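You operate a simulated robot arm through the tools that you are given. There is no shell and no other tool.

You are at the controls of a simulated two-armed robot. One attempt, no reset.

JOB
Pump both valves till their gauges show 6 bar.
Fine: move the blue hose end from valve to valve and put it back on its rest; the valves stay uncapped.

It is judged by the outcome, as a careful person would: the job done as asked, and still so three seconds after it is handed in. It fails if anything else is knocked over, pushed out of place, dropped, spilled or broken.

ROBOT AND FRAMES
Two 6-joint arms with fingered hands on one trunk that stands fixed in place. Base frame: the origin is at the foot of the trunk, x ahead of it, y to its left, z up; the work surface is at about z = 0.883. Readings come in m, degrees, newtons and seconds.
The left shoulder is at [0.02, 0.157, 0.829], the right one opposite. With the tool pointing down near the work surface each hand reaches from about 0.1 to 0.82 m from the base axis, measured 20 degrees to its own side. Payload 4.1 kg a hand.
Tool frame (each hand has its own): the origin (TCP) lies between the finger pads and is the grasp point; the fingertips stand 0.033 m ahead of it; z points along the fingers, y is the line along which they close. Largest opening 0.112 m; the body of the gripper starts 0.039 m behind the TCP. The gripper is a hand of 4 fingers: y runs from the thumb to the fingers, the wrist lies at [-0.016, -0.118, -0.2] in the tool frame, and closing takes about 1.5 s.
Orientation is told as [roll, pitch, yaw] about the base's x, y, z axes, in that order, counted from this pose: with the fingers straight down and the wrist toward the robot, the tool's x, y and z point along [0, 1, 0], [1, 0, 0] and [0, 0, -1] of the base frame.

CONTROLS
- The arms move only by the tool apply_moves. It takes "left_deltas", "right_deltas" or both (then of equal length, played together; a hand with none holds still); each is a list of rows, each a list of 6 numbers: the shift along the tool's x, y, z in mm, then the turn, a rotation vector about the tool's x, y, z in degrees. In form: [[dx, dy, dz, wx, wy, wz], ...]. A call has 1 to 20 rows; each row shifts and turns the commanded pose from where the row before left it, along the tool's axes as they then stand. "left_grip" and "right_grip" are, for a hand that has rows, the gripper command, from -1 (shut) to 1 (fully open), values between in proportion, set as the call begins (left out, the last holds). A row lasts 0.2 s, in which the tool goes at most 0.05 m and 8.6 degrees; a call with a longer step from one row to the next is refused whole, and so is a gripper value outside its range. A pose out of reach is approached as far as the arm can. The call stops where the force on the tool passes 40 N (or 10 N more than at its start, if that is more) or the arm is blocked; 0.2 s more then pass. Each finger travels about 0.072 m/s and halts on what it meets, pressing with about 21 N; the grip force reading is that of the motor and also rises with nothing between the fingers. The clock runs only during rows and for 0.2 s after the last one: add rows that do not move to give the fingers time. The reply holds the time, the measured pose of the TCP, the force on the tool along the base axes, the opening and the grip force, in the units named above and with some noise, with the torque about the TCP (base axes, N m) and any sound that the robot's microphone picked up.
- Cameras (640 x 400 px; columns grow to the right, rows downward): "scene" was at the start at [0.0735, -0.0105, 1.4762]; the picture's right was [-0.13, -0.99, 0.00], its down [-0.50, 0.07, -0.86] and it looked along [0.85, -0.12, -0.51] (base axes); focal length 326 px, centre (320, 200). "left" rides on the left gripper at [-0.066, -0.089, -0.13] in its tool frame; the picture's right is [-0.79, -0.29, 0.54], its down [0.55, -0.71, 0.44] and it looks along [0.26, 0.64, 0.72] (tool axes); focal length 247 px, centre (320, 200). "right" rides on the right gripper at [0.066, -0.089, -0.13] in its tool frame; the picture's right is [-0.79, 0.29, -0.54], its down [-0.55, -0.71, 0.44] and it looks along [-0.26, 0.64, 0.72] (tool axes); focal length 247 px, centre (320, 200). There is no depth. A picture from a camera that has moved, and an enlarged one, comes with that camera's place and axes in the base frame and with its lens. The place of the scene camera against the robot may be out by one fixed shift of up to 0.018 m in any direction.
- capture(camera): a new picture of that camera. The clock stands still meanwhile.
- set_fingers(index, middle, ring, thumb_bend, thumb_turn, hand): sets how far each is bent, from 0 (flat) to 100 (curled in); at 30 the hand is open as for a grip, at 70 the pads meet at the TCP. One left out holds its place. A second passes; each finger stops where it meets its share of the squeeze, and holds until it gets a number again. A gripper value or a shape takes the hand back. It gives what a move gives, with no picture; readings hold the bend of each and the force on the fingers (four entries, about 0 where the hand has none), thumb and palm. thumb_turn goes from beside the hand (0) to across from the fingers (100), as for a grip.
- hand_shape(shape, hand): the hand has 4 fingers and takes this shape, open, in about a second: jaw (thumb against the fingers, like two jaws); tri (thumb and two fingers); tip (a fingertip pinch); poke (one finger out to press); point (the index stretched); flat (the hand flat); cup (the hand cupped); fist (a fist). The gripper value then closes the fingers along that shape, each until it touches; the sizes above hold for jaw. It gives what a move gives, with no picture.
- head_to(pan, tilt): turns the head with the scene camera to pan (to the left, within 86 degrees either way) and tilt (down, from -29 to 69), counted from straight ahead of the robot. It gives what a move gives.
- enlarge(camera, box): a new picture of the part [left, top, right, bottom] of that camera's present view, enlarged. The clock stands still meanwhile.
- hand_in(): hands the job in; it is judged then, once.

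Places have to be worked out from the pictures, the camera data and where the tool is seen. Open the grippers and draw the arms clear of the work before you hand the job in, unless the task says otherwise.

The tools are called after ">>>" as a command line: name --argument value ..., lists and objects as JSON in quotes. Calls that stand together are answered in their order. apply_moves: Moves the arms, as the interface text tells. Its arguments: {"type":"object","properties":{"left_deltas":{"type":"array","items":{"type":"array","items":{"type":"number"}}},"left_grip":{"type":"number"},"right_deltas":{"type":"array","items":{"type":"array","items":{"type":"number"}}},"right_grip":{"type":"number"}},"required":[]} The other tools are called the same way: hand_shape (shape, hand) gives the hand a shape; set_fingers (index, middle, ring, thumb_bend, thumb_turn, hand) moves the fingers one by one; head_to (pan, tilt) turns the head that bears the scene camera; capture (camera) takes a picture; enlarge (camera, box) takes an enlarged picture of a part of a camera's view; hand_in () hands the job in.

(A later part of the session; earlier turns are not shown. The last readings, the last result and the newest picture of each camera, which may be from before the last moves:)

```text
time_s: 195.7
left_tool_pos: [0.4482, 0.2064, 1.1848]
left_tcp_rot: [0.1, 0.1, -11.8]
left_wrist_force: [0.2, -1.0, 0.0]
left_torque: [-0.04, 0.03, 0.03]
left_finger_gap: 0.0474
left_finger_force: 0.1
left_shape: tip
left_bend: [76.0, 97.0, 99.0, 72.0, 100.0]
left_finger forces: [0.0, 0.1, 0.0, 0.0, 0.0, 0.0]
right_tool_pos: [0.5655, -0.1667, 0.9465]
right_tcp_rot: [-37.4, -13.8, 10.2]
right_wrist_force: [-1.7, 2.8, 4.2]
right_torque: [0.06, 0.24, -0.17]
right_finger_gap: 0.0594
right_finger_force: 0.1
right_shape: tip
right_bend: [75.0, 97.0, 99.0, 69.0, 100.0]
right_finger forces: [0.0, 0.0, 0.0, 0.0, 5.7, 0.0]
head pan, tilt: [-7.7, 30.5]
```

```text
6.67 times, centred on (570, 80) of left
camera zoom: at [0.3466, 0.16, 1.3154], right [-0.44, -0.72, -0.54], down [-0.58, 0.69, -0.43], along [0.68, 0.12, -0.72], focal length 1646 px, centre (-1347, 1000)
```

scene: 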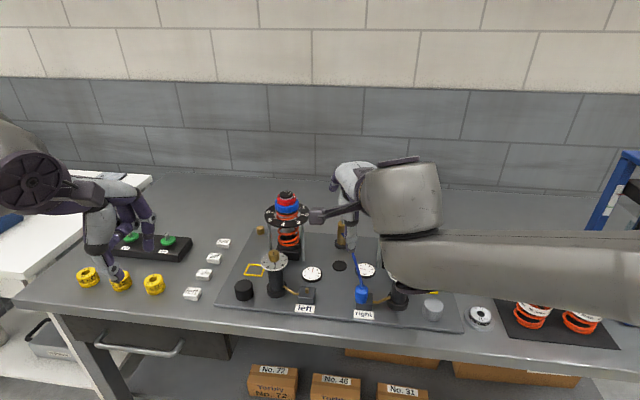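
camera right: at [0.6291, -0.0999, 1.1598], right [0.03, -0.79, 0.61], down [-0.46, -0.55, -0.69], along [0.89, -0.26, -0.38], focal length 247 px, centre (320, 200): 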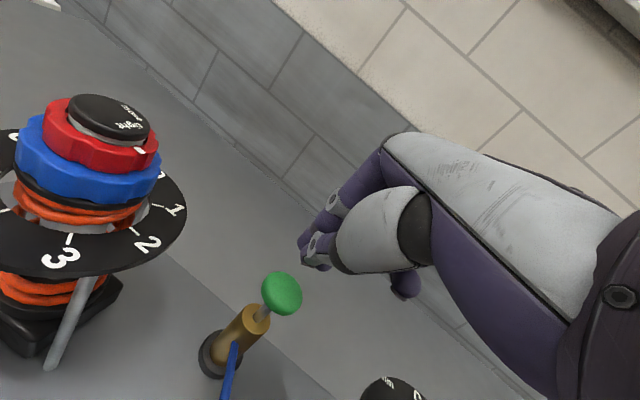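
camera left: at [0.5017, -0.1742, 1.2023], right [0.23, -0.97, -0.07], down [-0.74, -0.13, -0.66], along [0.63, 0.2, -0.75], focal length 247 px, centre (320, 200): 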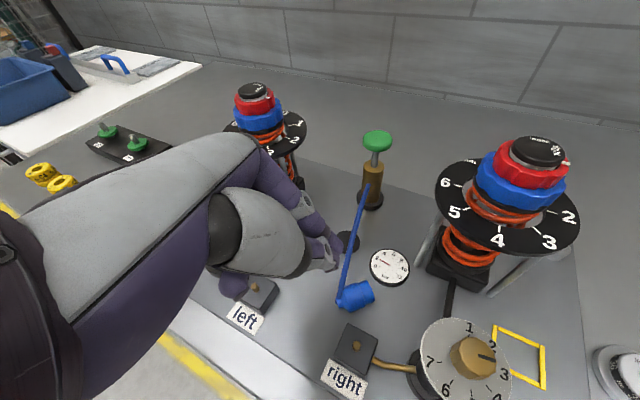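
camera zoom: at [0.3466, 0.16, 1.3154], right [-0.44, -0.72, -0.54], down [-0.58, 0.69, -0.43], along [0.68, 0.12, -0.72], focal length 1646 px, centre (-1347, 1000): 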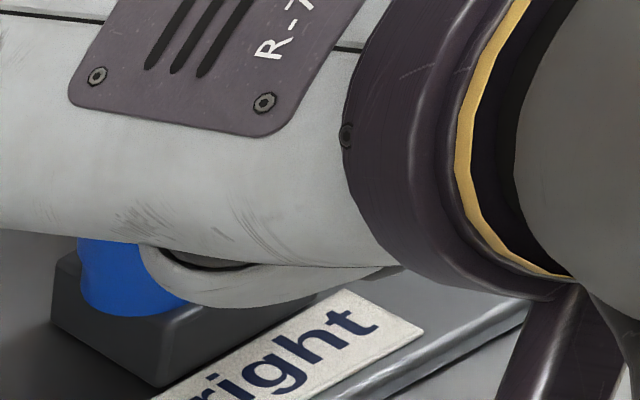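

In place, hose end not disturbed. I close the pinch.

>>> apply_moves --right_deltas '[[0, 0, 0, 0, 0, 0], [0, 0, 0, 0, 0, 0], [0, 0, 0, 0, 0, 0], [0, 0, 0, 0, 0, 0], [0, 0, 0, 0, 0, 0], [0, 0, 0, 0, 0, 0]]' --right_grip -1

>>> enlarge --camera "right" --box '[200, 160, 400, 330]'

>>> enlarge --camera "left" --box '[535, 50, 605, 110]'

```text
time_s: 197.1
left_tool_pos: [0.449, 0.2065, 1.1846]
left_tcp_rot: [0.0, 0.0, -11.9]
left_wrist_force: [-0.5, 0.0, 0.0]
left_torque: [-0.01, 0.03, -0.03]
left_finger_gap: 0.0475
left_finger_force: 0.0
left_shape: tip
left_bend: [76.0, 97.0, 99.0, 72.0, 100.0]
left_finger forces: [0.0, 0.1, 0.0, 0.0, 0.0, 0.0]
right_tool_pos: [0.5638, -0.1669, 0.9454]
right_tcp_rot: [-37.4, -13.6, 10.0]
right_wrist_force: [-10.5, 3.8, 0.8]
right_torque: [0.07, 0.4, -0.31]
right_finger_gap: 0.0205
right_finger_force: 21.2
right_shape: tip
right_bend: [70.0, 100.0, 100.0, 71.0, 100.0]
right_finger forces: [12.0, 0.0, 0.0, 0.0, 24.5, 0.0]
head pan, tilt: [-7.7, 30.5]
```

```text
2.35 times, centred on (300, 245) of right
camera zoom: at [0.442, -0.0554, 0.985], right [0.12, -0.29, 0.95], down [-0.55, -0.81, -0.18], along [0.82, -0.51, -0.25], focal length 581 px, centre (367, 94)
```

zoom: 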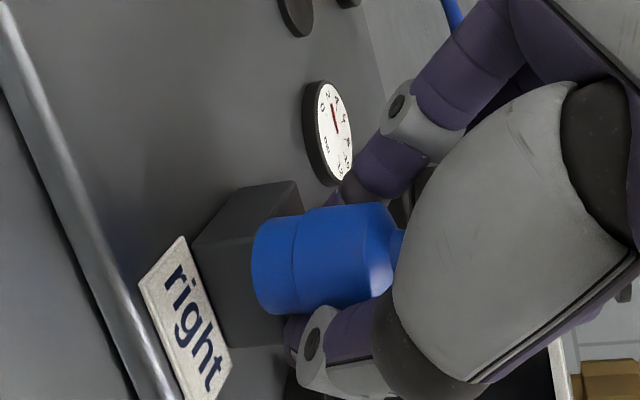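

```text
6.67 times, centred on (570, 80) of left
camera zoom: at [0.3465, 0.1599, 1.3155], right [-0.44, -0.72, -0.54], down [-0.58, 0.69, -0.43], along [0.68, 0.12, -0.72], focal length 1646 px, centre (-1347, 1000)
```

zoom: 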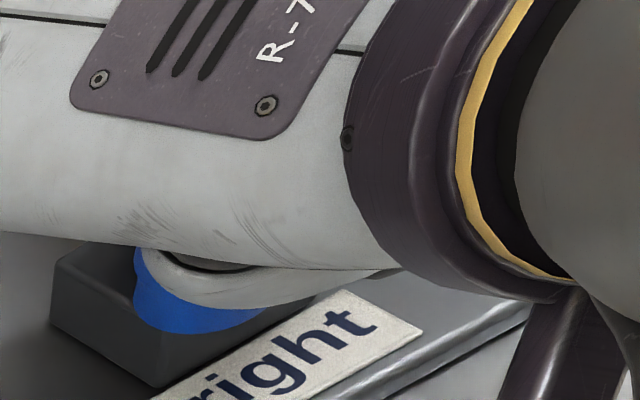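

The squeeze moved it again, as expected. Plan: lift, centre it on the nub, lower, open, shift the hand toward the thumb side so nothing touches, then retreat. I lift 17 mm and move by the measured (+10, -7) mm.

>>> apply_moves --right_deltas '[[-3.55, 1.41, -4.63, 0, 0, 0], [-6.5, 2.6, -8.5, 0, 0, 0], [-2.8, 4.15, 3.45, 0, 0, 0], [-2.8, 4.15, 3.45, 0, 0, 0], [0, 0, 0, 0, 0, 0]]'

>>> enlarge --camera "right" --box '[220, 200, 350, 310]'

>>> enlarge --camera "left" --box '[535, 50, 605, 110]'

```text
time_s: 198.3
left_tool_pos: [0.4484, 0.2065, 1.1853]
left_tcp_rot: [0.0, 0.0, -11.8]
left_wrist_force: [0.1, -0.2, -0.4]
left_torque: [-0.01, -0.01, 0.03]
left_finger_gap: 0.0474
left_finger_force: 0.1
left_shape: tip
left_bend: [76.0, 97.0, 99.0, 72.0, 100.0]
left_finger forces: [0.0, 0.1, 0.0, 0.1, 0.1, 0.0]
right_tool_pos: [0.5746, -0.1742, 0.9616]
right_tcp_rot: [-37.4, -13.6, 10.2]
right_wrist_force: [-0.1, 0.7, -0.7]
right_torque: [-0.02, -0.03, -0.02]
right_finger_gap: 0.0158
right_finger_force: 21.1
right_shape: tip
right_bend: [70.0, 100.0, 100.0, 75.0, 100.0]
right_finger forces: [14.3, 0.1, 0.0, 0.0, 16.6, 0.0]
head pan, tilt: [-7.7, 30.5]
```

```text
3.64 times, centred on (285, 255) of right
camera zoom: at [0.4525, -0.063, 1.0018], right [0.12, -0.29, 0.95], down [-0.55, -0.81, -0.18], along [0.82, -0.51, -0.25], focal length 898 px, centre (447, 0)
```

zoom: 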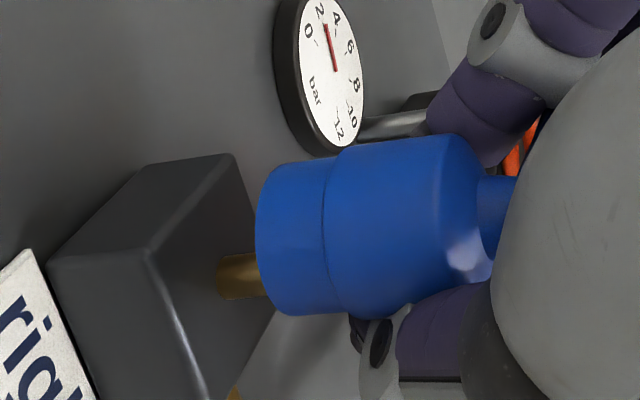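

```text
6.67 times, centred on (570, 80) of left
camera zoom: at [0.3468, 0.1598, 1.3154], right [-0.44, -0.72, -0.54], down [-0.58, 0.69, -0.43], along [0.68, 0.12, -0.72], focal length 1646 px, centre (-1347, 1000)
```

zoom: 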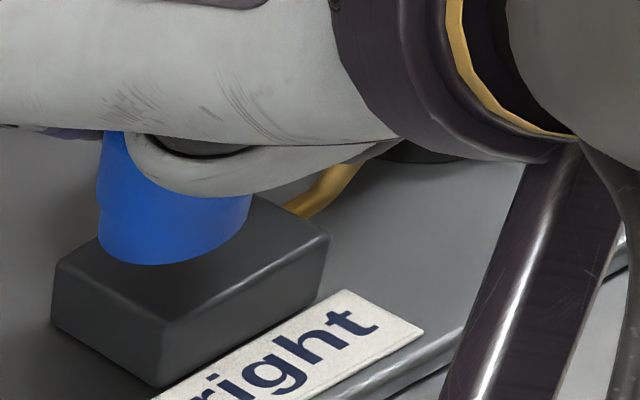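

The hose end slid a few millimetres lower in the pinch but is upright. Combining both views it needs about -7.5 mm in y; I move it and check.

>>> apply_moves --right_deltas '[[-6, -1.3, 4.2, 0, 0, 0], [0, 0, 0, 0, 0, 0]]'

>>> enlarge --camera "right" --box '[220, 200, 350, 310]'

>>> enlarge --camera "left" --box '[535, 50, 605, 110]'

```text
time_s: 198.9
left_tool_pos: [0.448, 0.2059, 1.1854]
left_tcp_rot: [0.0, 0.1, -11.8]
left_wrist_force: [0.2, 0.6, -0.2]
left_torque: [0.03, 0.0, -0.04]
left_finger_gap: 0.0476
left_finger_force: 0.1
left_shape: tip
left_bend: [76.0, 97.0, 99.0, 72.0, 100.0]
left_finger forces: [0.1, 0.0, 0.1, 0.0, 0.0, 0.0]
right_tool_pos: [0.5754, -0.1827, 0.9627]
right_tcp_rot: [-37.4, -13.6, 10.1]
right_wrist_force: [-0.8, 0.3, -1.0]
right_torque: [-0.02, -0.04, 0.02]
right_finger_gap: 0.0158
right_finger_force: 20.3
right_shape: tip
right_bend: [70.0, 100.0, 100.0, 75.0, 100.0]
right_finger forces: [14.3, 0.0, 0.0, 0.0, 16.6, 0.1]
head pan, tilt: [-7.7, 30.5]
```

```text
3.64 times, centred on (285, 255) of right
camera zoom: at [0.4522, -0.0706, 1.0018], right [0.12, -0.29, 0.95], down [-0.55, -0.81, -0.18], along [0.82, -0.51, -0.25], focal length 898 px, centre (447, 0)
```

zoom: 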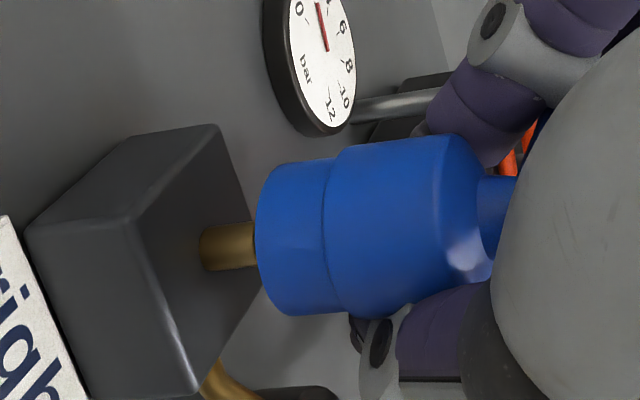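

```text
6.67 times, centred on (570, 80) of left
camera zoom: at [0.3468, 0.1598, 1.3154], right [-0.44, -0.72, -0.54], down [-0.58, 0.69, -0.43], along [0.68, 0.12, -0.72], focal length 1646 px, centre (-1347, 1000)
```

zoom: 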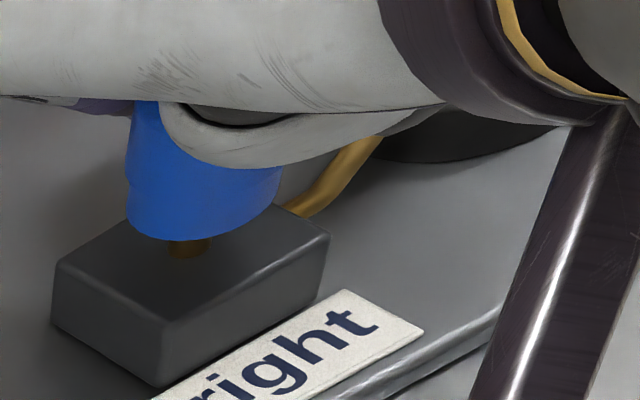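

Aligned in both views within about 1 mm. I lower 12 mm, then to contact in small steps.

>>> apply_moves --right_deltas '[[2.37, -0.94, 3.08, 0, 0, 0], [2.37, -0.94, 3.08, 0, 0, 0], [2.37, -0.94, 3.08, 0, 0, 0], [0, 0, 0, 0, 0, 0]]'

>>> apply_moves --right_deltas '[[1.18, -0.47, 1.54, 0, 0, 0], [0, 0, 0, 0, 0, 0]]'

>>> apply_moves --right_deltas '[[0.9, -0.35, 1.16, 0, 0, 0], [0, 0, 0, 0, 0, 0]]'

>>> enlarge --camera "left" --box '[535, 50, 605, 110]'

>>> enlarge --camera "right" --box '[220, 200, 350, 310]'

```text
time_s: 199.9
left_tool_pos: [0.4476, 0.2055, 1.1857]
left_tcp_rot: [0.0, 0.1, -11.9]
left_wrist_force: [-1.5, 0.5, -0.5]
left_torque: [0.0, -0.01, 0.0]
left_finger_gap: 0.0475
left_finger_force: 0.0
left_shape: tip
left_bend: [76.0, 97.0, 99.0, 72.0, 100.0]
left_finger forces: [0.0, 0.0, 0.0, 0.0, 0.0, 0.0]
right_tool_pos: [0.5749, -0.1821, 0.9496]
right_tcp_rot: [-37.4, -13.7, 10.1]
right_wrist_force: [-0.3, 0.1, -0.3]
right_torque: [-0.01, -0.02, -0.04]
right_finger_gap: 0.016
right_finger_force: 20.5
right_shape: tip
right_bend: [70.0, 100.0, 100.0, 75.0, 100.0]
right_finger forces: [14.3, 0.0, 0.0, 0.0, 16.5, 0.1]
head pan, tilt: [-7.7, 30.5]
```

```text
time_s: 200.5
left_tool_pos: [0.4473, 0.2059, 1.1863]
left_tcp_rot: [0.0, 0.0, -11.9]
left_wrist_force: [-0.3, -0.2, -0.2]
left_torque: [-0.01, 0.0, -0.02]
left_finger_gap: 0.0477
left_finger_force: 0.1
left_shape: tip
left_bend: [76.0, 97.0, 99.0, 72.0, 100.0]
left_finger forces: [0.0, 0.0, 0.0, 0.0, 0.0, 0.0]
right_tool_pos: [0.5756, -0.1823, 0.9484]
right_tcp_rot: [-37.4, -13.7, 10.1]
right_wrist_force: [-0.3, -0.3, -1.0]
right_torque: [0.01, -0.02, -0.03]
right_finger_gap: 0.016
right_finger_force: 21.3
right_shape: tip
right_bend: [70.0, 100.0, 100.0, 75.0, 100.0]
right_finger forces: [14.3, 0.0, 0.0, 0.0, 16.7, 0.0]
head pan, tilt: [-7.7, 30.5]
```

```text
time_s: 201.1
left_tool_pos: [0.4479, 0.2057, 1.1862]
left_tcp_rot: [0.1, 0.1, -11.9]
left_wrist_force: [0.0, -0.3, -0.2]
left_torque: [0.0, 0.01, 0.0]
left_finger_gap: 0.0473
left_finger_force: 0.0
left_shape: tip
left_bend: [76.0, 97.0, 99.0, 72.0, 100.0]
left_finger forces: [0.1, 0.0, 0.1, 0.0, 0.1, 0.0]
right_tool_pos: [0.5736, -0.1823, 0.947]
right_tcp_rot: [-37.3, -13.7, 10.1]
right_wrist_force: [0.3, 0.7, -1.6]
right_torque: [0.02, -0.04, 0.01]
right_finger_gap: 0.0161
right_finger_force: 20.9
right_shape: tip
right_bend: [70.0, 100.0, 100.0, 75.0, 100.0]
right_finger forces: [14.3, 0.0, 0.1, 0.1, 16.6, 0.0]
head pan, tilt: [-7.7, 30.5]
```

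```text
6.67 times, centred on (570, 80) of left
camera zoom: at [0.3468, 0.1598, 1.3154], right [-0.44, -0.72, -0.54], down [-0.58, 0.69, -0.43], along [0.68, 0.12, -0.72], focal length 1646 px, centre (-1347, 1000)
```

zoom: 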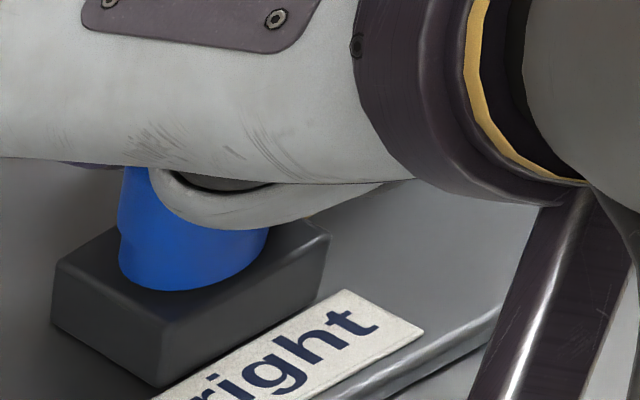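

```text
3.64 times, centred on (285, 255) of right
camera zoom: at [0.4524, -0.0706, 0.9863], right [0.12, -0.29, 0.95], down [-0.55, -0.81, -0.18], along [0.82, -0.51, -0.25], focal length 898 px, centre (447, 0)
```

zoom: 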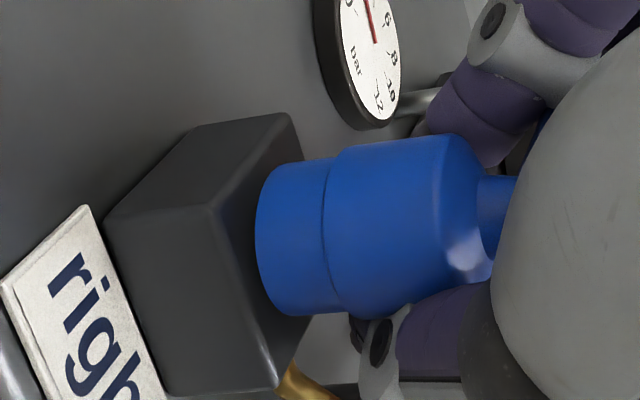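

Aligned and nearly down. I lower in 1.5 mm steps until it seats.

>>> apply_moves --right_deltas '[[0.9, -0.35, 1.16, 0, 0, 0], [0, 0, 0, 0, 0, 0]]'

>>> apply_moves --right_deltas '[[0.9, -0.35, 1.16, 0, 0, 0], [0, 0, 0, 0, 0, 0]]'

```text
time_s: 201.7
left_tool_pos: [0.4491, 0.2061, 1.1845]
left_tcp_rot: [0.0, 0.0, -11.8]
left_wrist_force: [0.6, 0.3, 0.0]
left_torque: [-0.03, -0.01, -0.02]
left_finger_gap: 0.0475
left_finger_force: 0.1
left_shape: tip
left_bend: [76.0, 97.0, 99.0, 72.0, 100.0]
left_finger forces: [0.0, 0.0, 0.0, 0.0, 0.1, 0.1]
right_tool_pos: [0.5747, -0.1825, 0.9449]
right_tcp_rot: [-37.4, -13.6, 10.1]
right_wrist_force: [-0.3, 0.7, -1.1]
right_torque: [0.0, 0.02, -0.04]
right_finger_gap: 0.0162
right_finger_force: 21.3
right_shape: tip
right_bend: [70.0, 100.0, 100.0, 75.0, 100.0]
right_finger forces: [14.3, 0.1, 0.0, 0.0, 16.5, 0.0]
head pan, tilt: [-7.7, 30.5]
```

```text
time_s: 202.3
left_tool_pos: [0.448, 0.206, 1.1853]
left_tcp_rot: [0.0, 0.1, -11.9]
left_wrist_force: [0.6, 0.2, -0.7]
left_torque: [-0.01, 0.02, -0.02]
left_finger_gap: 0.0472
left_finger_force: 0.1
left_shape: tip
left_bend: [76.0, 97.0, 99.0, 72.0, 100.0]
left_finger forces: [0.0, 0.1, 0.1, 0.1, 0.0, 0.0]
right_tool_pos: [0.5755, -0.1823, 0.9446]
right_tcp_rot: [-37.4, -13.7, 10.1]
right_wrist_force: [-0.5, -0.1, 2.3]
right_torque: [0.01, 0.04, -0.01]
right_finger_gap: 0.016
right_finger_force: 20.9
right_shape: tip
right_bend: [70.0, 100.0, 100.0, 76.0, 100.0]
right_finger forces: [15.0, 0.0, 0.0, 0.0, 16.4, 0.1]
head pan, tilt: [-7.7, 30.5]
```

Contact. I press 1 mm more and open the pinch, then check before moving.

>>> apply_moves --right_deltas '[[0.6, -0.24, 0.77, 0, 0, 0], [0, 0, 0, 0, 0, 0]]'

>>> apply_moves --right_deltas '[[0, 0, 0, 0, 0, 0], [0, 0, 0, 0, 0, 0], [0, 0, 0, 0, 0, 0], [0, 0, 0, 0, 0, 0]]' --right_grip 0.1

>>> enlarge --camera "left" --box '[535, 50, 605, 110]'

>>> enlarge --camera "right" --box '[200, 160, 400, 330]'

```text
time_s: 202.9
left_tool_pos: [0.4482, 0.2057, 1.1854]
left_tcp_rot: [0.1, 0.0, -11.9]
left_wrist_force: [0.2, 0.4, 0.4]
left_torque: [-0.03, -0.01, 0.0]
left_finger_gap: 0.0476
left_finger_force: 0.0
left_shape: tip
left_bend: [76.0, 97.0, 99.0, 72.0, 100.0]
left_finger forces: [0.0, 0.0, 0.0, 0.0, 0.0, 0.1]
right_tool_pos: [0.5756, -0.1824, 0.9431]
right_tcp_rot: [-37.5, -13.9, 10.1]
right_wrist_force: [0.2, 0.9, 7.0]
right_torque: [0.05, 0.17, -0.03]
right_finger_gap: 0.016
right_finger_force: 21.1
right_shape: tip
right_bend: [70.0, 100.0, 100.0, 76.0, 100.0]
right_finger forces: [15.4, 0.0, 0.0, 0.0, 16.5, 0.0]
head pan, tilt: [-7.7, 30.5]
```

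```text
time_s: 203.9
left_tool_pos: [0.4479, 0.2053, 1.1853]
left_tcp_rot: [0.1, -0.1, -12.0]
left_wrist_force: [-1.1, 0.0, -0.4]
left_torque: [-0.04, 0.02, -0.02]
left_finger_gap: 0.0475
left_finger_force: 0.0
left_shape: tip
left_bend: [76.0, 97.0, 99.0, 72.0, 100.0]
left_finger forces: [0.1, 0.1, 0.0, 0.1, 0.0, 0.1]
right_tool_pos: [0.5751, -0.1817, 0.9416]
right_tcp_rot: [-37.3, -13.7, 10.1]
right_wrist_force: [0.1, -0.2, 0.3]
right_torque: [0.0, 0.02, 0.05]
right_finger_gap: 0.0613
right_finger_force: 0.0
right_shape: tip
right_bend: [75.0, 97.0, 99.0, 68.0, 100.0]
right_finger forces: [0.0, 0.1, 0.1, 0.0, 0.0, 0.0]
head pan, tilt: [-7.7, 30.5]
```

```text
6.67 times, centred on (570, 80) of left
camera zoom: at [0.3468, 0.1598, 1.3154], right [-0.44, -0.72, -0.54], down [-0.58, 0.69, -0.43], along [0.68, 0.12, -0.72], focal length 1646 px, centre (-1347, 1000)
```

zoom: 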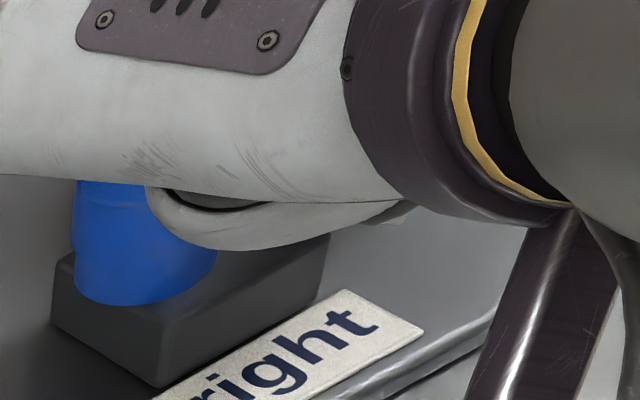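

```text
2.35 times, centred on (300, 245) of right
camera zoom: at [0.4529, -0.0704, 0.9821], right [0.12, -0.29, 0.95], down [-0.55, -0.81, -0.18], along [0.82, -0.51, -0.25], focal length 581 px, centre (367, 94)
```

zoom: 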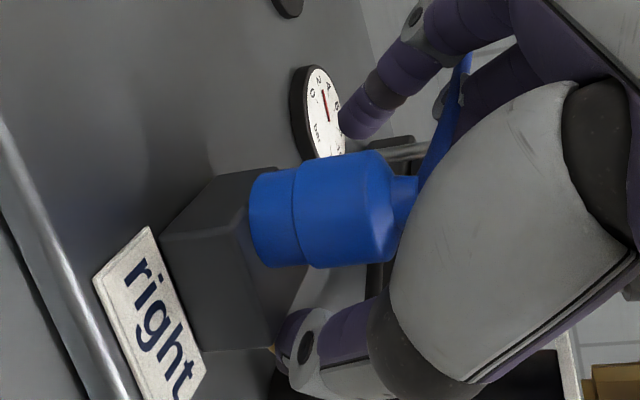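

Opening dragged it about 7 mm (the index slides as it re-curls). Next time I'll release by opening only the thumb with set_fingers. I close again now.

>>> apply_moves --right_deltas '[[0, 0, 0, 0, 0, 0], [0, 0, 0, 0, 0, 0], [0, 0, 0, 0, 0, 0], [0, 0, 0, 0, 0, 0], [0, 0, 0, 0, 0, 0], [0, 0, 0, 0, 0, 0]]' --right_grip -1

>>> enlarge --camera "left" --box '[535, 50, 605, 110]'

>>> enlarge --camera "right" --box '[200, 160, 400, 330]'

```text
time_s: 205.3
left_tool_pos: [0.4481, 0.206, 1.185]
left_tcp_rot: [0.0, 0.0, -12.0]
left_wrist_force: [-0.2, 0.7, -0.3]
left_torque: [-0.01, -0.01, -0.01]
left_finger_gap: 0.0476
left_finger_force: 0.0
left_shape: tip
left_bend: [76.0, 97.0, 99.0, 72.0, 100.0]
left_finger forces: [0.0, 0.1, 0.0, 0.0, 0.1, 0.1]
right_tool_pos: [0.575, -0.183, 0.9427]
right_tcp_rot: [-37.4, -13.7, 10.0]
right_wrist_force: [0.5, 0.1, 0.4]
right_torque: [0.02, 0.02, -0.01]
right_finger_gap: 0.0115
right_finger_force: 21.5
right_shape: tip
right_bend: [70.0, 100.0, 100.0, 77.0, 100.0]
right_finger forces: [7.8, 0.0, 0.0, 0.1, 7.4, 0.0]
head pan, tilt: [-7.7, 30.5]
```

```text
6.67 times, centred on (570, 80) of left
camera zoom: at [0.3468, 0.1598, 1.3154], right [-0.44, -0.72, -0.54], down [-0.58, 0.69, -0.43], along [0.68, 0.12, -0.72], focal length 1646 px, centre (-1347, 1000)
```

zoom: 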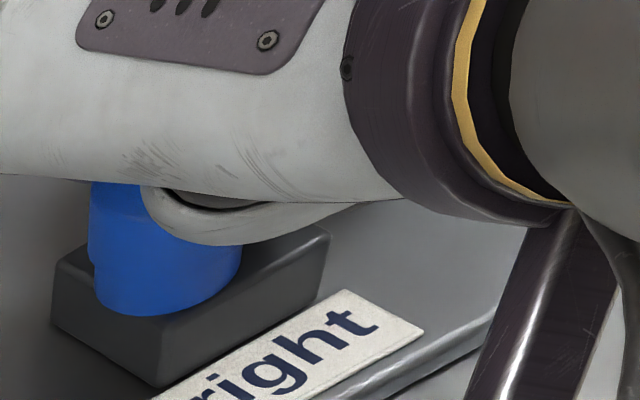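

```text
2.35 times, centred on (300, 245) of right
camera zoom: at [0.4529, -0.0704, 0.9821], right [0.12, -0.29, 0.95], down [-0.55, -0.81, -0.18], along [0.82, -0.51, -0.25], focal length 581 px, centre (367, 94)
```

zoom: 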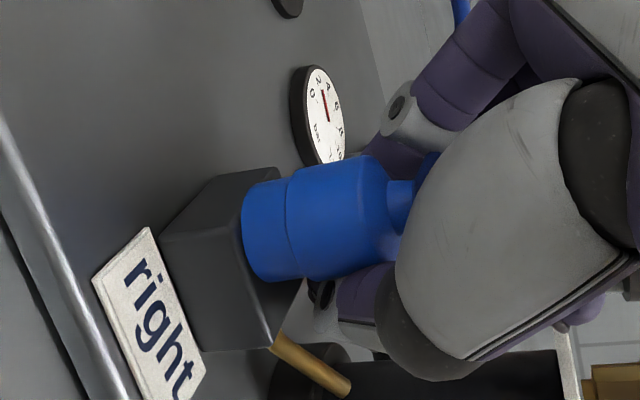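

The pads hold the hose end off-centre (weak 8 N), which is why it squeezes sideways. I open only the thumb, then re-centre the hand on the hose end.

>>> set_fingers --hand "right" --thumb_bend 58

>>> enlarge --camera "right" --box '[200, 160, 400, 330]'

>>> enlarge --camera "left" --box '[535, 50, 605, 110]'

```text
time_s: 206.3
left_tool_pos: [0.4479, 0.2053, 1.1848]
left_tcp_rot: [0.0, 0.0, -12.0]
left_wrist_force: [-0.3, -0.6, 0.5]
left_torque: [0.0, 0.0, 0.0]
left_finger_gap: 0.0473
left_finger_force: 0.1
left_shape: tip
left_bend: [76.0, 97.0, 99.0, 72.0, 100.0]
left_finger forces: [0.0, 0.1, 0.1, 0.0, 0.0, 0.1]
right_tool_pos: [0.5758, -0.184, 0.9436]
right_tcp_rot: [-37.4, -13.7, 10.1]
right_wrist_force: [-0.2, -0.2, 0.5]
right_torque: [0.01, 0.01, -0.01]
right_finger_gap: 0.0062
right_finger_force: 7.5
right_shape: fingers
right_bend: [70.0, 100.0, 100.0, 56.0, 100.0]
right_finger forces: [7.7, 0.0, 0.0, 0.0, 7.0, 0.1]
head pan, tilt: [-7.7, 30.5]
```

```text
2.35 times, centred on (300, 245) of right
camera zoom: at [0.4529, -0.0704, 0.9821], right [0.12, -0.29, 0.95], down [-0.55, -0.81, -0.18], along [0.82, -0.51, -0.25], focal length 581 px, centre (367, 94)
```

zoom: 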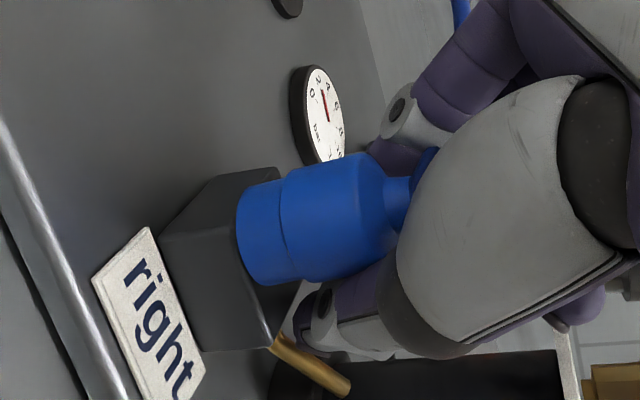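

```text
6.67 times, centred on (570, 80) of left
camera zoom: at [0.3468, 0.1598, 1.3154], right [-0.44, -0.72, -0.54], down [-0.58, 0.69, -0.43], along [0.68, 0.12, -0.72], focal length 1646 px, centre (-1347, 1000)
```

zoom: 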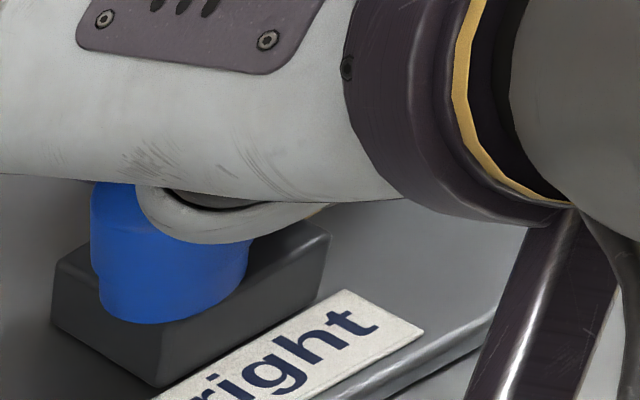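

The bend numbers run the other way near closure. I open the thumb to 42 and look.

>>> set_fingers --hand "right" --thumb_bend 42

>>> enlarge --camera "right" --box '[200, 160, 400, 330]'

>>> enlarge --camera "left" --box '[535, 50, 605, 110]'

```text
time_s: 207.3
left_tool_pos: [0.4483, 0.2059, 1.185]
left_tcp_rot: [0.0, 0.0, -11.9]
left_wrist_force: [0.7, -0.7, 0.4]
left_torque: [0.01, 0.01, -0.01]
left_finger_gap: 0.0473
left_finger_force: 0.1
left_shape: tip
left_bend: [76.0, 97.0, 99.0, 72.0, 100.0]
left_finger forces: [0.0, 0.0, 0.0, 0.0, 0.0, 0.1]
right_tool_pos: [0.5754, -0.1828, 0.9434]
right_tcp_rot: [-37.4, -13.7, 10.1]
right_wrist_force: [0.8, 0.5, 0.3]
right_torque: [-0.01, -0.02, 0.02]
right_finger_gap: 0.0154
right_finger_force: 0.6
right_shape: fingers
right_bend: [70.0, 100.0, 100.0, 42.0, 100.0]
right_finger forces: [0.5, 0.1, 0.1, 0.0, 0.4, 0.0]
head pan, tilt: [-7.7, 30.5]
```

```text
2.35 times, centred on (300, 245) of right
camera zoom: at [0.4529, -0.0704, 0.9821], right [0.12, -0.29, 0.95], down [-0.55, -0.81, -0.18], along [0.82, -0.51, -0.25], focal length 581 px, centre (367, 94)
```

zoom: 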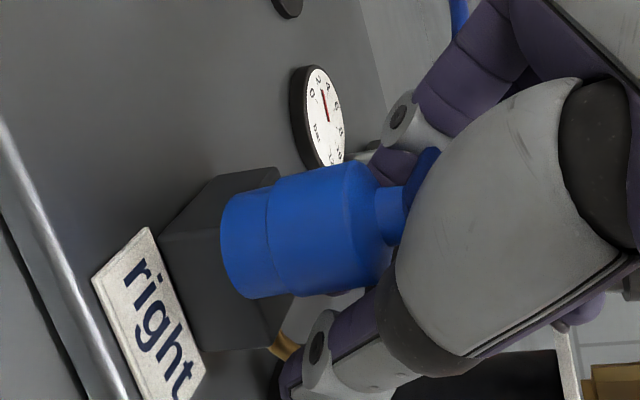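

```text
6.67 times, centred on (570, 80) of left
camera zoom: at [0.3468, 0.1598, 1.3154], right [-0.44, -0.72, -0.54], down [-0.58, 0.69, -0.43], along [0.68, 0.12, -0.72], focal length 1646 px, centre (-1347, 1000)
```

zoom: 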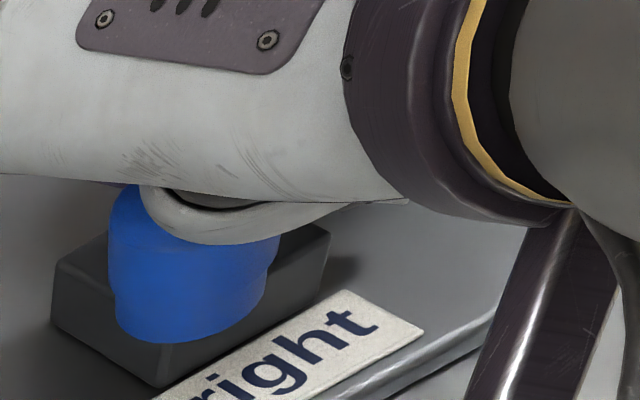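

The hose end has been nudged left on the box and stands free beside the fingers. I move the hand 10 mm right, away from it, then straight up to clear it.

>>> apply_moves --right_deltas '[[-4, -0.9, 2.8, 0, 0, 0], [-4, -0.9, 2.8, 0, 0, 0], [-11.8, 4.7, -15.4, 0, 0, 0], [-11.8, 4.7, -15.4, 0, 0, 0], [-11.8, 4.7, -15.4, 0, 0, 0], [-11.8, 4.7, -15.4, 0, 0, 0]]'

>>> enlarge --camera "right" --box '[160, 160, 400, 360]'

>>> enlarge --camera "left" --box '[535, 50, 605, 110]'

```text
time_s: 208.7
left_tool_pos: [0.4481, 0.2053, 1.1856]
left_tcp_rot: [0.0, 0.0, -11.9]
left_wrist_force: [-0.8, 1.1, -0.6]
left_torque: [0.0, 0.02, -0.02]
left_finger_gap: 0.0477
left_finger_force: 0.1
left_shape: tip
left_bend: [76.0, 97.0, 99.0, 72.0, 100.0]
left_finger forces: [0.0, 0.0, 0.0, 0.0, 0.1, 0.0]
right_tool_pos: [0.5762, -0.1931, 1.0247]
right_tcp_rot: [-37.5, -13.6, 10.2]
right_wrist_force: [-0.5, 0.2, 0.0]
right_torque: [0.02, 0.02, 0.02]
right_finger_gap: 0.015
right_finger_force: 0.1
right_shape: fingers
right_bend: [70.0, 100.0, 100.0, 42.0, 100.0]
right_finger forces: [0.0, 0.1, 0.0, 0.1, 0.0, 0.0]
head pan, tilt: [-7.7, 30.5]
```

```text
2.00 times, centred on (280, 260) of right
camera zoom: at [0.4532, -0.0808, 1.0627], right [0.12, -0.29, 0.95], down [-0.55, -0.81, -0.18], along [0.82, -0.51, -0.25], focal length 494 px, centre (400, 80)
```

zoom: 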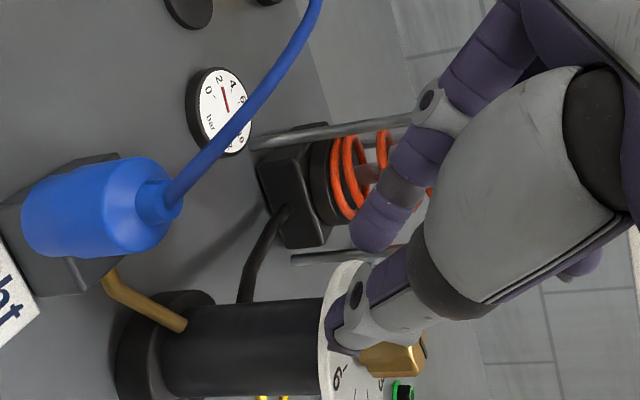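

```text
6.67 times, centred on (570, 80) of left
camera zoom: at [0.3469, 0.1598, 1.3154], right [-0.44, -0.72, -0.54], down [-0.58, 0.69, -0.43], along [0.68, 0.12, -0.72], focal length 1646 px, centre (-1347, 1000)
```

zoom: 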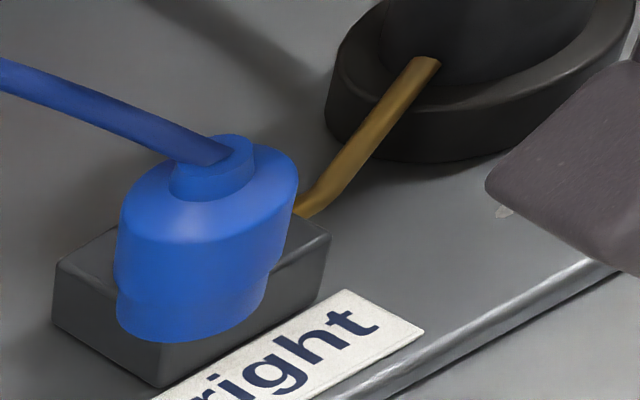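

Now I see the hose end clearly: its centre is about (-10, +11) mm from the nub. I compute the well-centred hand position and move to its approach line with the hand open.

>>> apply_moves --right_deltas '[[24.8, -12.3, -15.1, 0, 0, 0], [24.8, -12.3, -15.1, 0, 0, 0], [24.8, -12.3, -15.1, 0, 0, 0], [0, 0, 0, 0, 0, 0], [0, 0, 0, 0, 0, 0], [0, 0, 0, 0, 0, 0]]' --right_grip 0.05

>>> enlarge --camera "right" --box '[160, 160, 400, 360]'

>>> enlarge --camera "left" --box '[500, 30, 620, 130]'

```text
time_s: 210.1
left_tool_pos: [0.4485, 0.2063, 1.1853]
left_tcp_rot: [0.0, 0.0, -12.0]
left_wrist_force: [0.0, 0.6, -0.7]
left_torque: [-0.03, -0.03, 0.01]
left_finger_gap: 0.0473
left_finger_force: 0.0
left_shape: tip
left_bend: [76.0, 97.0, 99.0, 72.0, 100.0]
left_finger forces: [0.1, 0.0, 0.0, 0.0, 0.0, 0.1]
right_tool_pos: [0.5252, -0.1131, 1.0054]
right_tcp_rot: [-37.5, -13.7, 10.1]
right_wrist_force: [-0.4, -0.1, 0.0]
right_torque: [-0.03, 0.0, -0.01]
right_finger_gap: 0.0583
right_finger_force: 0.1
right_shape: tip
right_bend: [75.0, 97.0, 99.0, 69.0, 100.0]
right_finger forces: [0.0, 0.0, 0.0, 0.1, 0.0, 0.0]
head pan, tilt: [-7.7, 30.5]
```

```text
2.00 times, centred on (280, 260) of right
camera zoom: at [0.4035, -0.0007, 1.0449], right [0.12, -0.29, 0.95], down [-0.55, -0.81, -0.18], along [0.82, -0.51, -0.25], focal length 494 px, centre (400, 80)
```

zoom: 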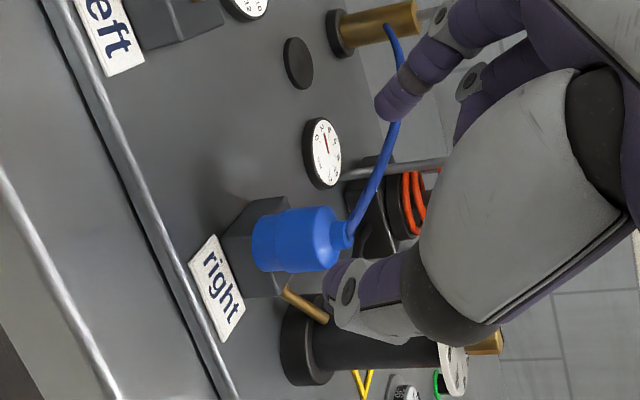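

```text
4.00 times, centred on (560, 80) of left
camera zoom: at [0.3468, 0.1598, 1.3154], right [-0.44, -0.72, -0.54], down [-0.58, 0.69, -0.43], along [0.68, 0.12, -0.72], focal length 988 px, centre (-640, 680)
```

zoom: 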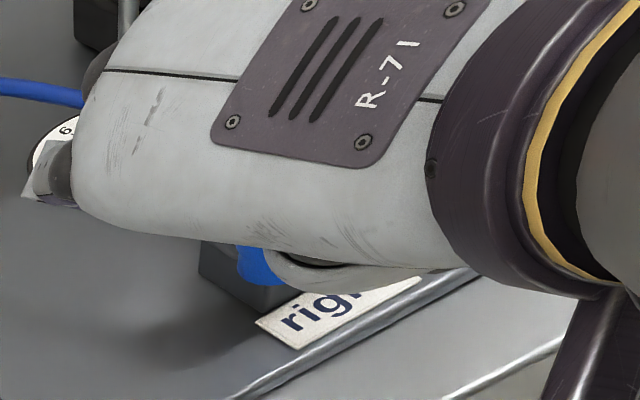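

Measured from this camera the hose end is at (0.548, -0.165), consistent. I advance 58 mm along the fingers.

>>> apply_moves --right_deltas '[[0, 1, 20, 0, 0, 0], [0, 1, 20, 0, 0, 0], [0, 1, 18, 0, 0, 0], [0, 0, 0, 0, 0, 0]]'

>>> enlarge --camera "right" --box '[200, 160, 400, 330]'

```text
time_s: 211.1
left_tool_pos: [0.4482, 0.2059, 1.1857]
left_tcp_rot: [0.0, 0.0, -11.9]
left_wrist_force: [0.0, -0.5, -0.7]
left_torque: [-0.01, 0.01, 0.01]
left_finger_gap: 0.0472
left_finger_force: 0.0
left_shape: tip
left_bend: [76.0, 97.0, 99.0, 72.0, 100.0]
left_finger forces: [0.0, 0.0, 0.0, 0.0, 0.0, 0.1]
right_tool_pos: [0.5472, -0.1455, 0.961]
right_tcp_rot: [-37.4, -13.7, 10.2]
right_wrist_force: [0.1, -0.7, -0.3]
right_torque: [0.01, 0.0, 0.01]
right_finger_gap: 0.0584
right_finger_force: 0.2
right_shape: tip
right_bend: [75.0, 97.0, 99.0, 69.0, 100.0]
right_finger forces: [0.1, 0.1, 0.0, 0.0, 0.0, 0.0]
head pan, tilt: [-7.7, 30.5]
```

```text
2.35 times, centred on (300, 245) of right
camera zoom: at [0.4241, -0.0337, 1.0005], right [0.12, -0.29, 0.95], down [-0.55, -0.81, -0.18], along [0.83, -0.51, -0.25], focal length 581 px, centre (367, 94)
```

zoom: 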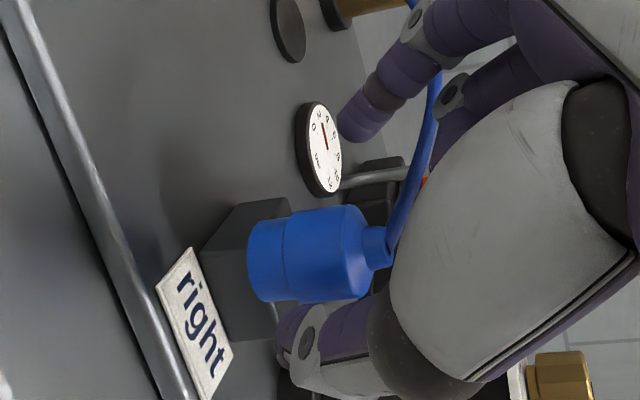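

Centred in the lean direction; I shift 4 mm to the thumb side for clearance and advance the last 22 mm.

>>> apply_moves --right_deltas '[[0, -4, 0, 0, 0, 0], [0, 0, 7.5, 0, 0, 0], [0, 0, 7.5, 0, 0, 0], [0, 0, 7, 0, 0, 0], [0, 0, 0, 0, 0, 0]]'

>>> enlarge --camera "right" --box '[200, 160, 400, 330]'

>>> enlarge --camera "left" --box '[535, 50, 605, 110]'

```text
time_s: 212.3
left_tool_pos: [0.4483, 0.2057, 1.1852]
left_tcp_rot: [0.0, 0.1, -11.9]
left_wrist_force: [0.3, 0.4, 0.5]
left_torque: [0.01, -0.02, 0.0]
left_finger_gap: 0.0474
left_finger_force: 0.0
left_shape: tip
left_bend: [76.0, 97.0, 99.0, 72.0, 100.0]
left_finger forces: [0.0, 0.0, 0.1, 0.0, 0.1, 0.0]
right_tool_pos: [0.5491, -0.159, 0.9434]
right_tcp_rot: [-37.4, -13.7, 10.1]
right_wrist_force: [0.4, -0.4, 0.1]
right_torque: [-0.02, 0.02, 0.01]
right_finger_gap: 0.0585
right_finger_force: 0.1
right_shape: tip
right_bend: [75.0, 97.0, 99.0, 69.0, 100.0]
right_finger forces: [0.1, 0.0, 0.0, 0.0, 0.0, 0.0]
head pan, tilt: [-7.7, 30.5]
```

```text
2.35 times, centred on (300, 245) of right
camera zoom: at [0.4263, -0.0467, 0.9824], right [0.12, -0.29, 0.95], down [-0.55, -0.81, -0.18], along [0.82, -0.51, -0.25], focal length 581 px, centre (367, 94)
```

zoom: 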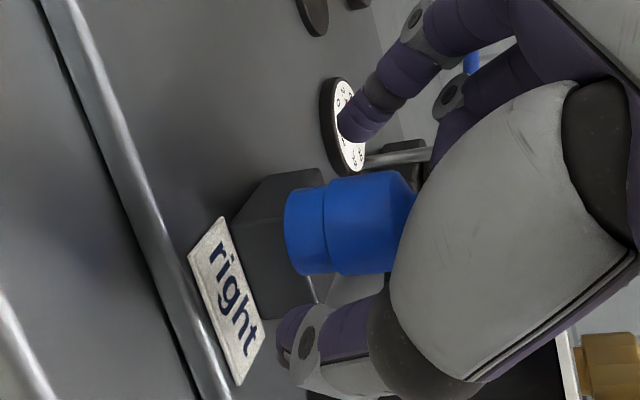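

```text
6.67 times, centred on (570, 80) of left
camera zoom: at [0.3468, 0.1598, 1.3154], right [-0.44, -0.72, -0.54], down [-0.58, 0.69, -0.43], along [0.68, 0.12, -0.72], focal length 1646 px, centre (-1347, 1000)
```

zoom: 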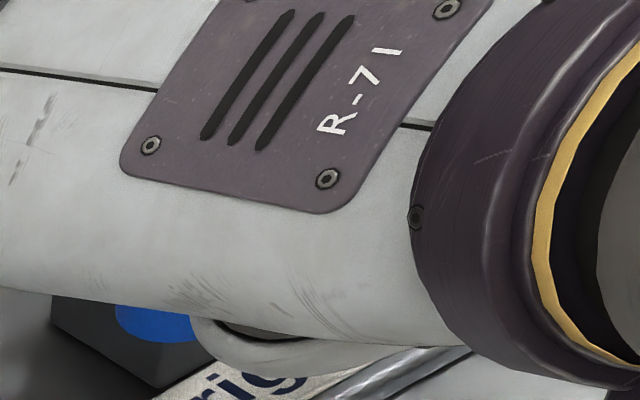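

No contact, hose end centred between the pads. I close the pinch.

>>> apply_moves --right_deltas '[[0, 0, 0, 0, 0, 0], [0, 0, 0, 0, 0, 0], [0, 0, 0, 0, 0, 0], [0, 0, 0, 0, 0, 0], [0, 0, 0, 0, 0, 0], [0, 0, 0, 0, 0, 0]]' --right_grip -1

>>> enlarge --camera "right" --box '[200, 160, 400, 330]'

```text
time_s: 213.7
left_tool_pos: [0.4479, 0.2063, 1.1847]
left_tcp_rot: [0.0, 0.1, -11.9]
left_wrist_force: [0.7, 0.6, 0.0]
left_torque: [0.0, -0.03, 0.0]
left_finger_gap: 0.0476
left_finger_force: 0.0
left_shape: tip
left_bend: [76.0, 97.0, 99.0, 72.0, 100.0]
left_finger forces: [0.0, 0.0, 0.0, 0.1, 0.0, 0.0]
right_tool_pos: [0.5492, -0.1581, 0.9424]
right_tcp_rot: [-37.4, -13.6, 10.1]
right_wrist_force: [1.5, -0.3, 0.3]
right_torque: [0.0, -0.03, -0.01]
right_finger_gap: 0.0211
right_finger_force: 20.8
right_shape: tip
right_bend: [74.0, 100.0, 100.0, 74.0, 100.0]
right_finger forces: [16.8, 0.1, 0.0, 0.1, 16.6, 0.0]
head pan, tilt: [-7.7, 30.5]
```

```text
2.35 times, centred on (300, 245) of right
camera zoom: at [0.4264, -0.0466, 0.9825], right [0.12, -0.29, 0.95], down [-0.55, -0.81, -0.18], along [0.82, -0.51, -0.25], focal length 581 px, centre (367, 94)
```

zoom: 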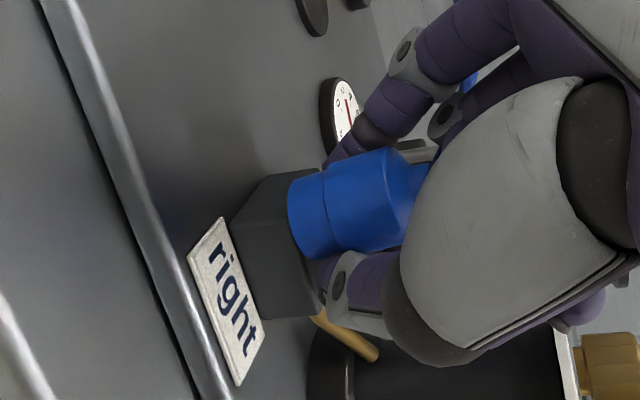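

A good centred grip (17 N each, leaning about 6°). I lift 18 mm, level the lean, and look.

>>> apply_moves --right_deltas '[[-3.55, 1.41, -4.63, 0, 0, 0], [-7.1, 2.8, -9.25, 0, 0, 0], [0, 0, 0, -2.7, 4.2, 3.4], [0, 0, 0, 0, 0, 0]]'

>>> enlarge --camera "right" --box '[200, 180, 350, 310]'

>>> enlarge --camera "left" --box '[535, 50, 605, 110]'

```text
time_s: 214.7
left_tool_pos: [0.4479, 0.2052, 1.1853]
left_tcp_rot: [0.0, 0.0, -11.9]
left_wrist_force: [-0.8, 0.1, -0.4]
left_torque: [0.0, -0.03, -0.02]
left_finger_gap: 0.0474
left_finger_force: 0.0
left_shape: tip
left_bend: [76.0, 97.0, 99.0, 72.0, 100.0]
left_finger forces: [0.0, 0.1, 0.1, 0.0, 0.0, 0.0]
right_tool_pos: [0.5502, -0.1596, 0.9608]
right_tcp_rot: [-32.8, -17.9, 8.9]
right_wrist_force: [-0.9, 0.7, -1.3]
right_torque: [0.02, 0.01, -0.01]
right_finger_gap: 0.0212
right_finger_force: 21.3
right_shape: tip
right_bend: [74.0, 100.0, 100.0, 74.0, 100.0]
right_finger forces: [16.5, 0.0, 0.0, 0.0, 16.7, 0.1]
head pan, tilt: [-7.7, 30.5]
```

```text
3.08 times, centred on (275, 245) of right
camera zoom: at [0.424, -0.05, 1.0028], right [0.06, -0.37, 0.93], down [-0.54, -0.79, -0.28], along [0.84, -0.48, -0.25], focal length 760 px, centre (458, 62)
```

zoom: 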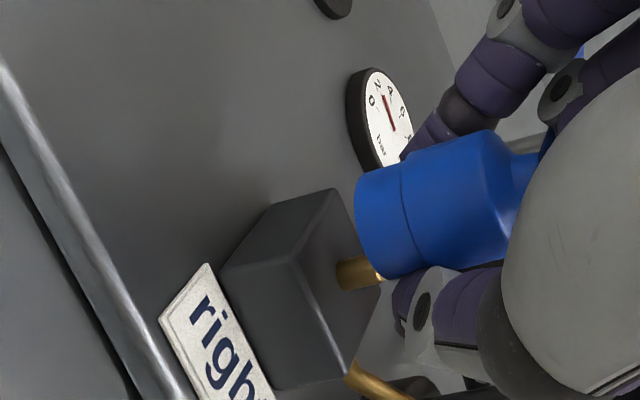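

```text
6.67 times, centred on (570, 80) of left
camera zoom: at [0.3468, 0.1598, 1.3154], right [-0.44, -0.72, -0.54], down [-0.58, 0.69, -0.43], along [0.68, 0.12, -0.72], focal length 1646 px, centre (-1347, 1000)
```

zoom: 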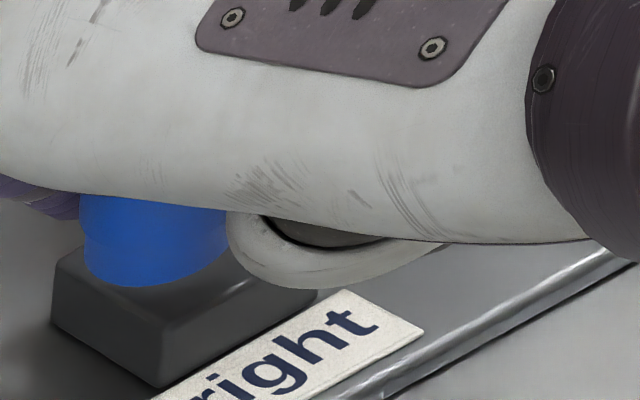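

Level now. Both views say it needs about (+6, -15) mm. I move it so and check again.

>>> apply_moves --right_deltas '[[-6.1, 1.75, 4.6, 0, 0, 0], [-6.1, 1.75, 4.6, 0, 0, 0], [0, 0, 0, 0, 0, 0]]'

>>> enlarge --camera "right" --box '[200, 180, 350, 310]'

>>> enlarge --camera "left" --box '[535, 50, 605, 110]'

```text
time_s: 215.5
left_tool_pos: [0.4474, 0.2059, 1.1862]
left_tcp_rot: [0.0, -0.1, -11.9]
left_wrist_force: [1.1, 0.1, 0.1]
left_torque: [0.0, 0.01, 0.01]
left_finger_gap: 0.0474
left_finger_force: 0.0
left_shape: tip
left_bend: [76.0, 97.0, 99.0, 72.0, 100.0]
left_finger forces: [0.1, 0.0, 0.0, 0.1, 0.1, 0.1]
right_tool_pos: [0.5555, -0.1734, 0.9617]
right_tcp_rot: [-33.0, -17.9, 8.9]
right_wrist_force: [0.2, 0.8, -1.2]
right_torque: [0.01, 0.03, 0.04]
right_finger_gap: 0.0213
right_finger_force: 20.8
right_shape: tip
right_bend: [74.0, 100.0, 100.0, 74.0, 100.0]
right_finger forces: [16.5, 0.1, 0.0, 0.0, 16.7, 0.1]
head pan, tilt: [-7.7, 30.5]
```

```text
3.08 times, centred on (275, 245) of right
camera zoom: at [0.43, -0.0644, 1.0029], right [0.06, -0.37, 0.93], down [-0.54, -0.79, -0.28], along [0.84, -0.48, -0.25], focal length 760 px, centre (458, 62)
```

zoom: 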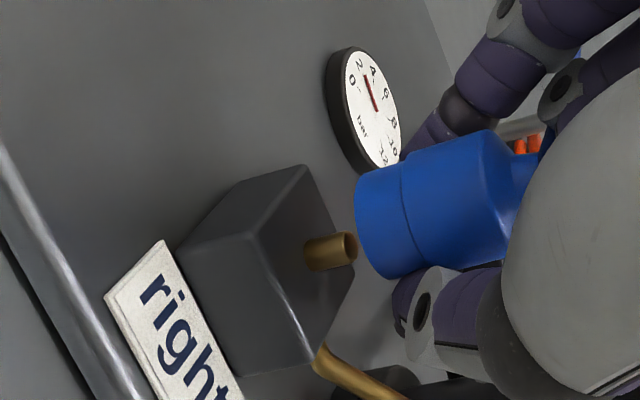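

```text
6.67 times, centred on (570, 80) of left
camera zoom: at [0.3468, 0.1598, 1.3154], right [-0.44, -0.72, -0.54], down [-0.58, 0.69, -0.43], along [0.68, 0.12, -0.72], focal length 1646 px, centre (-1347, 1000)
```

zoom: 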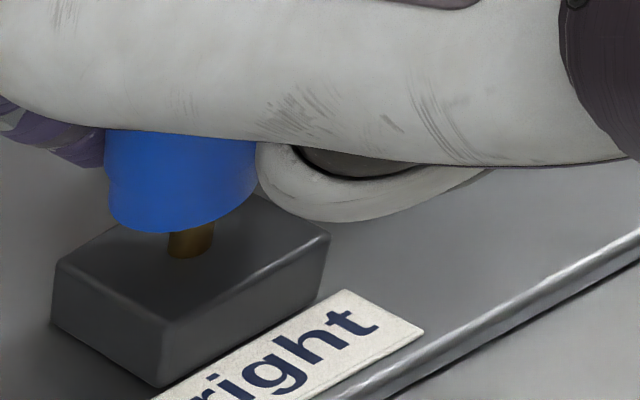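

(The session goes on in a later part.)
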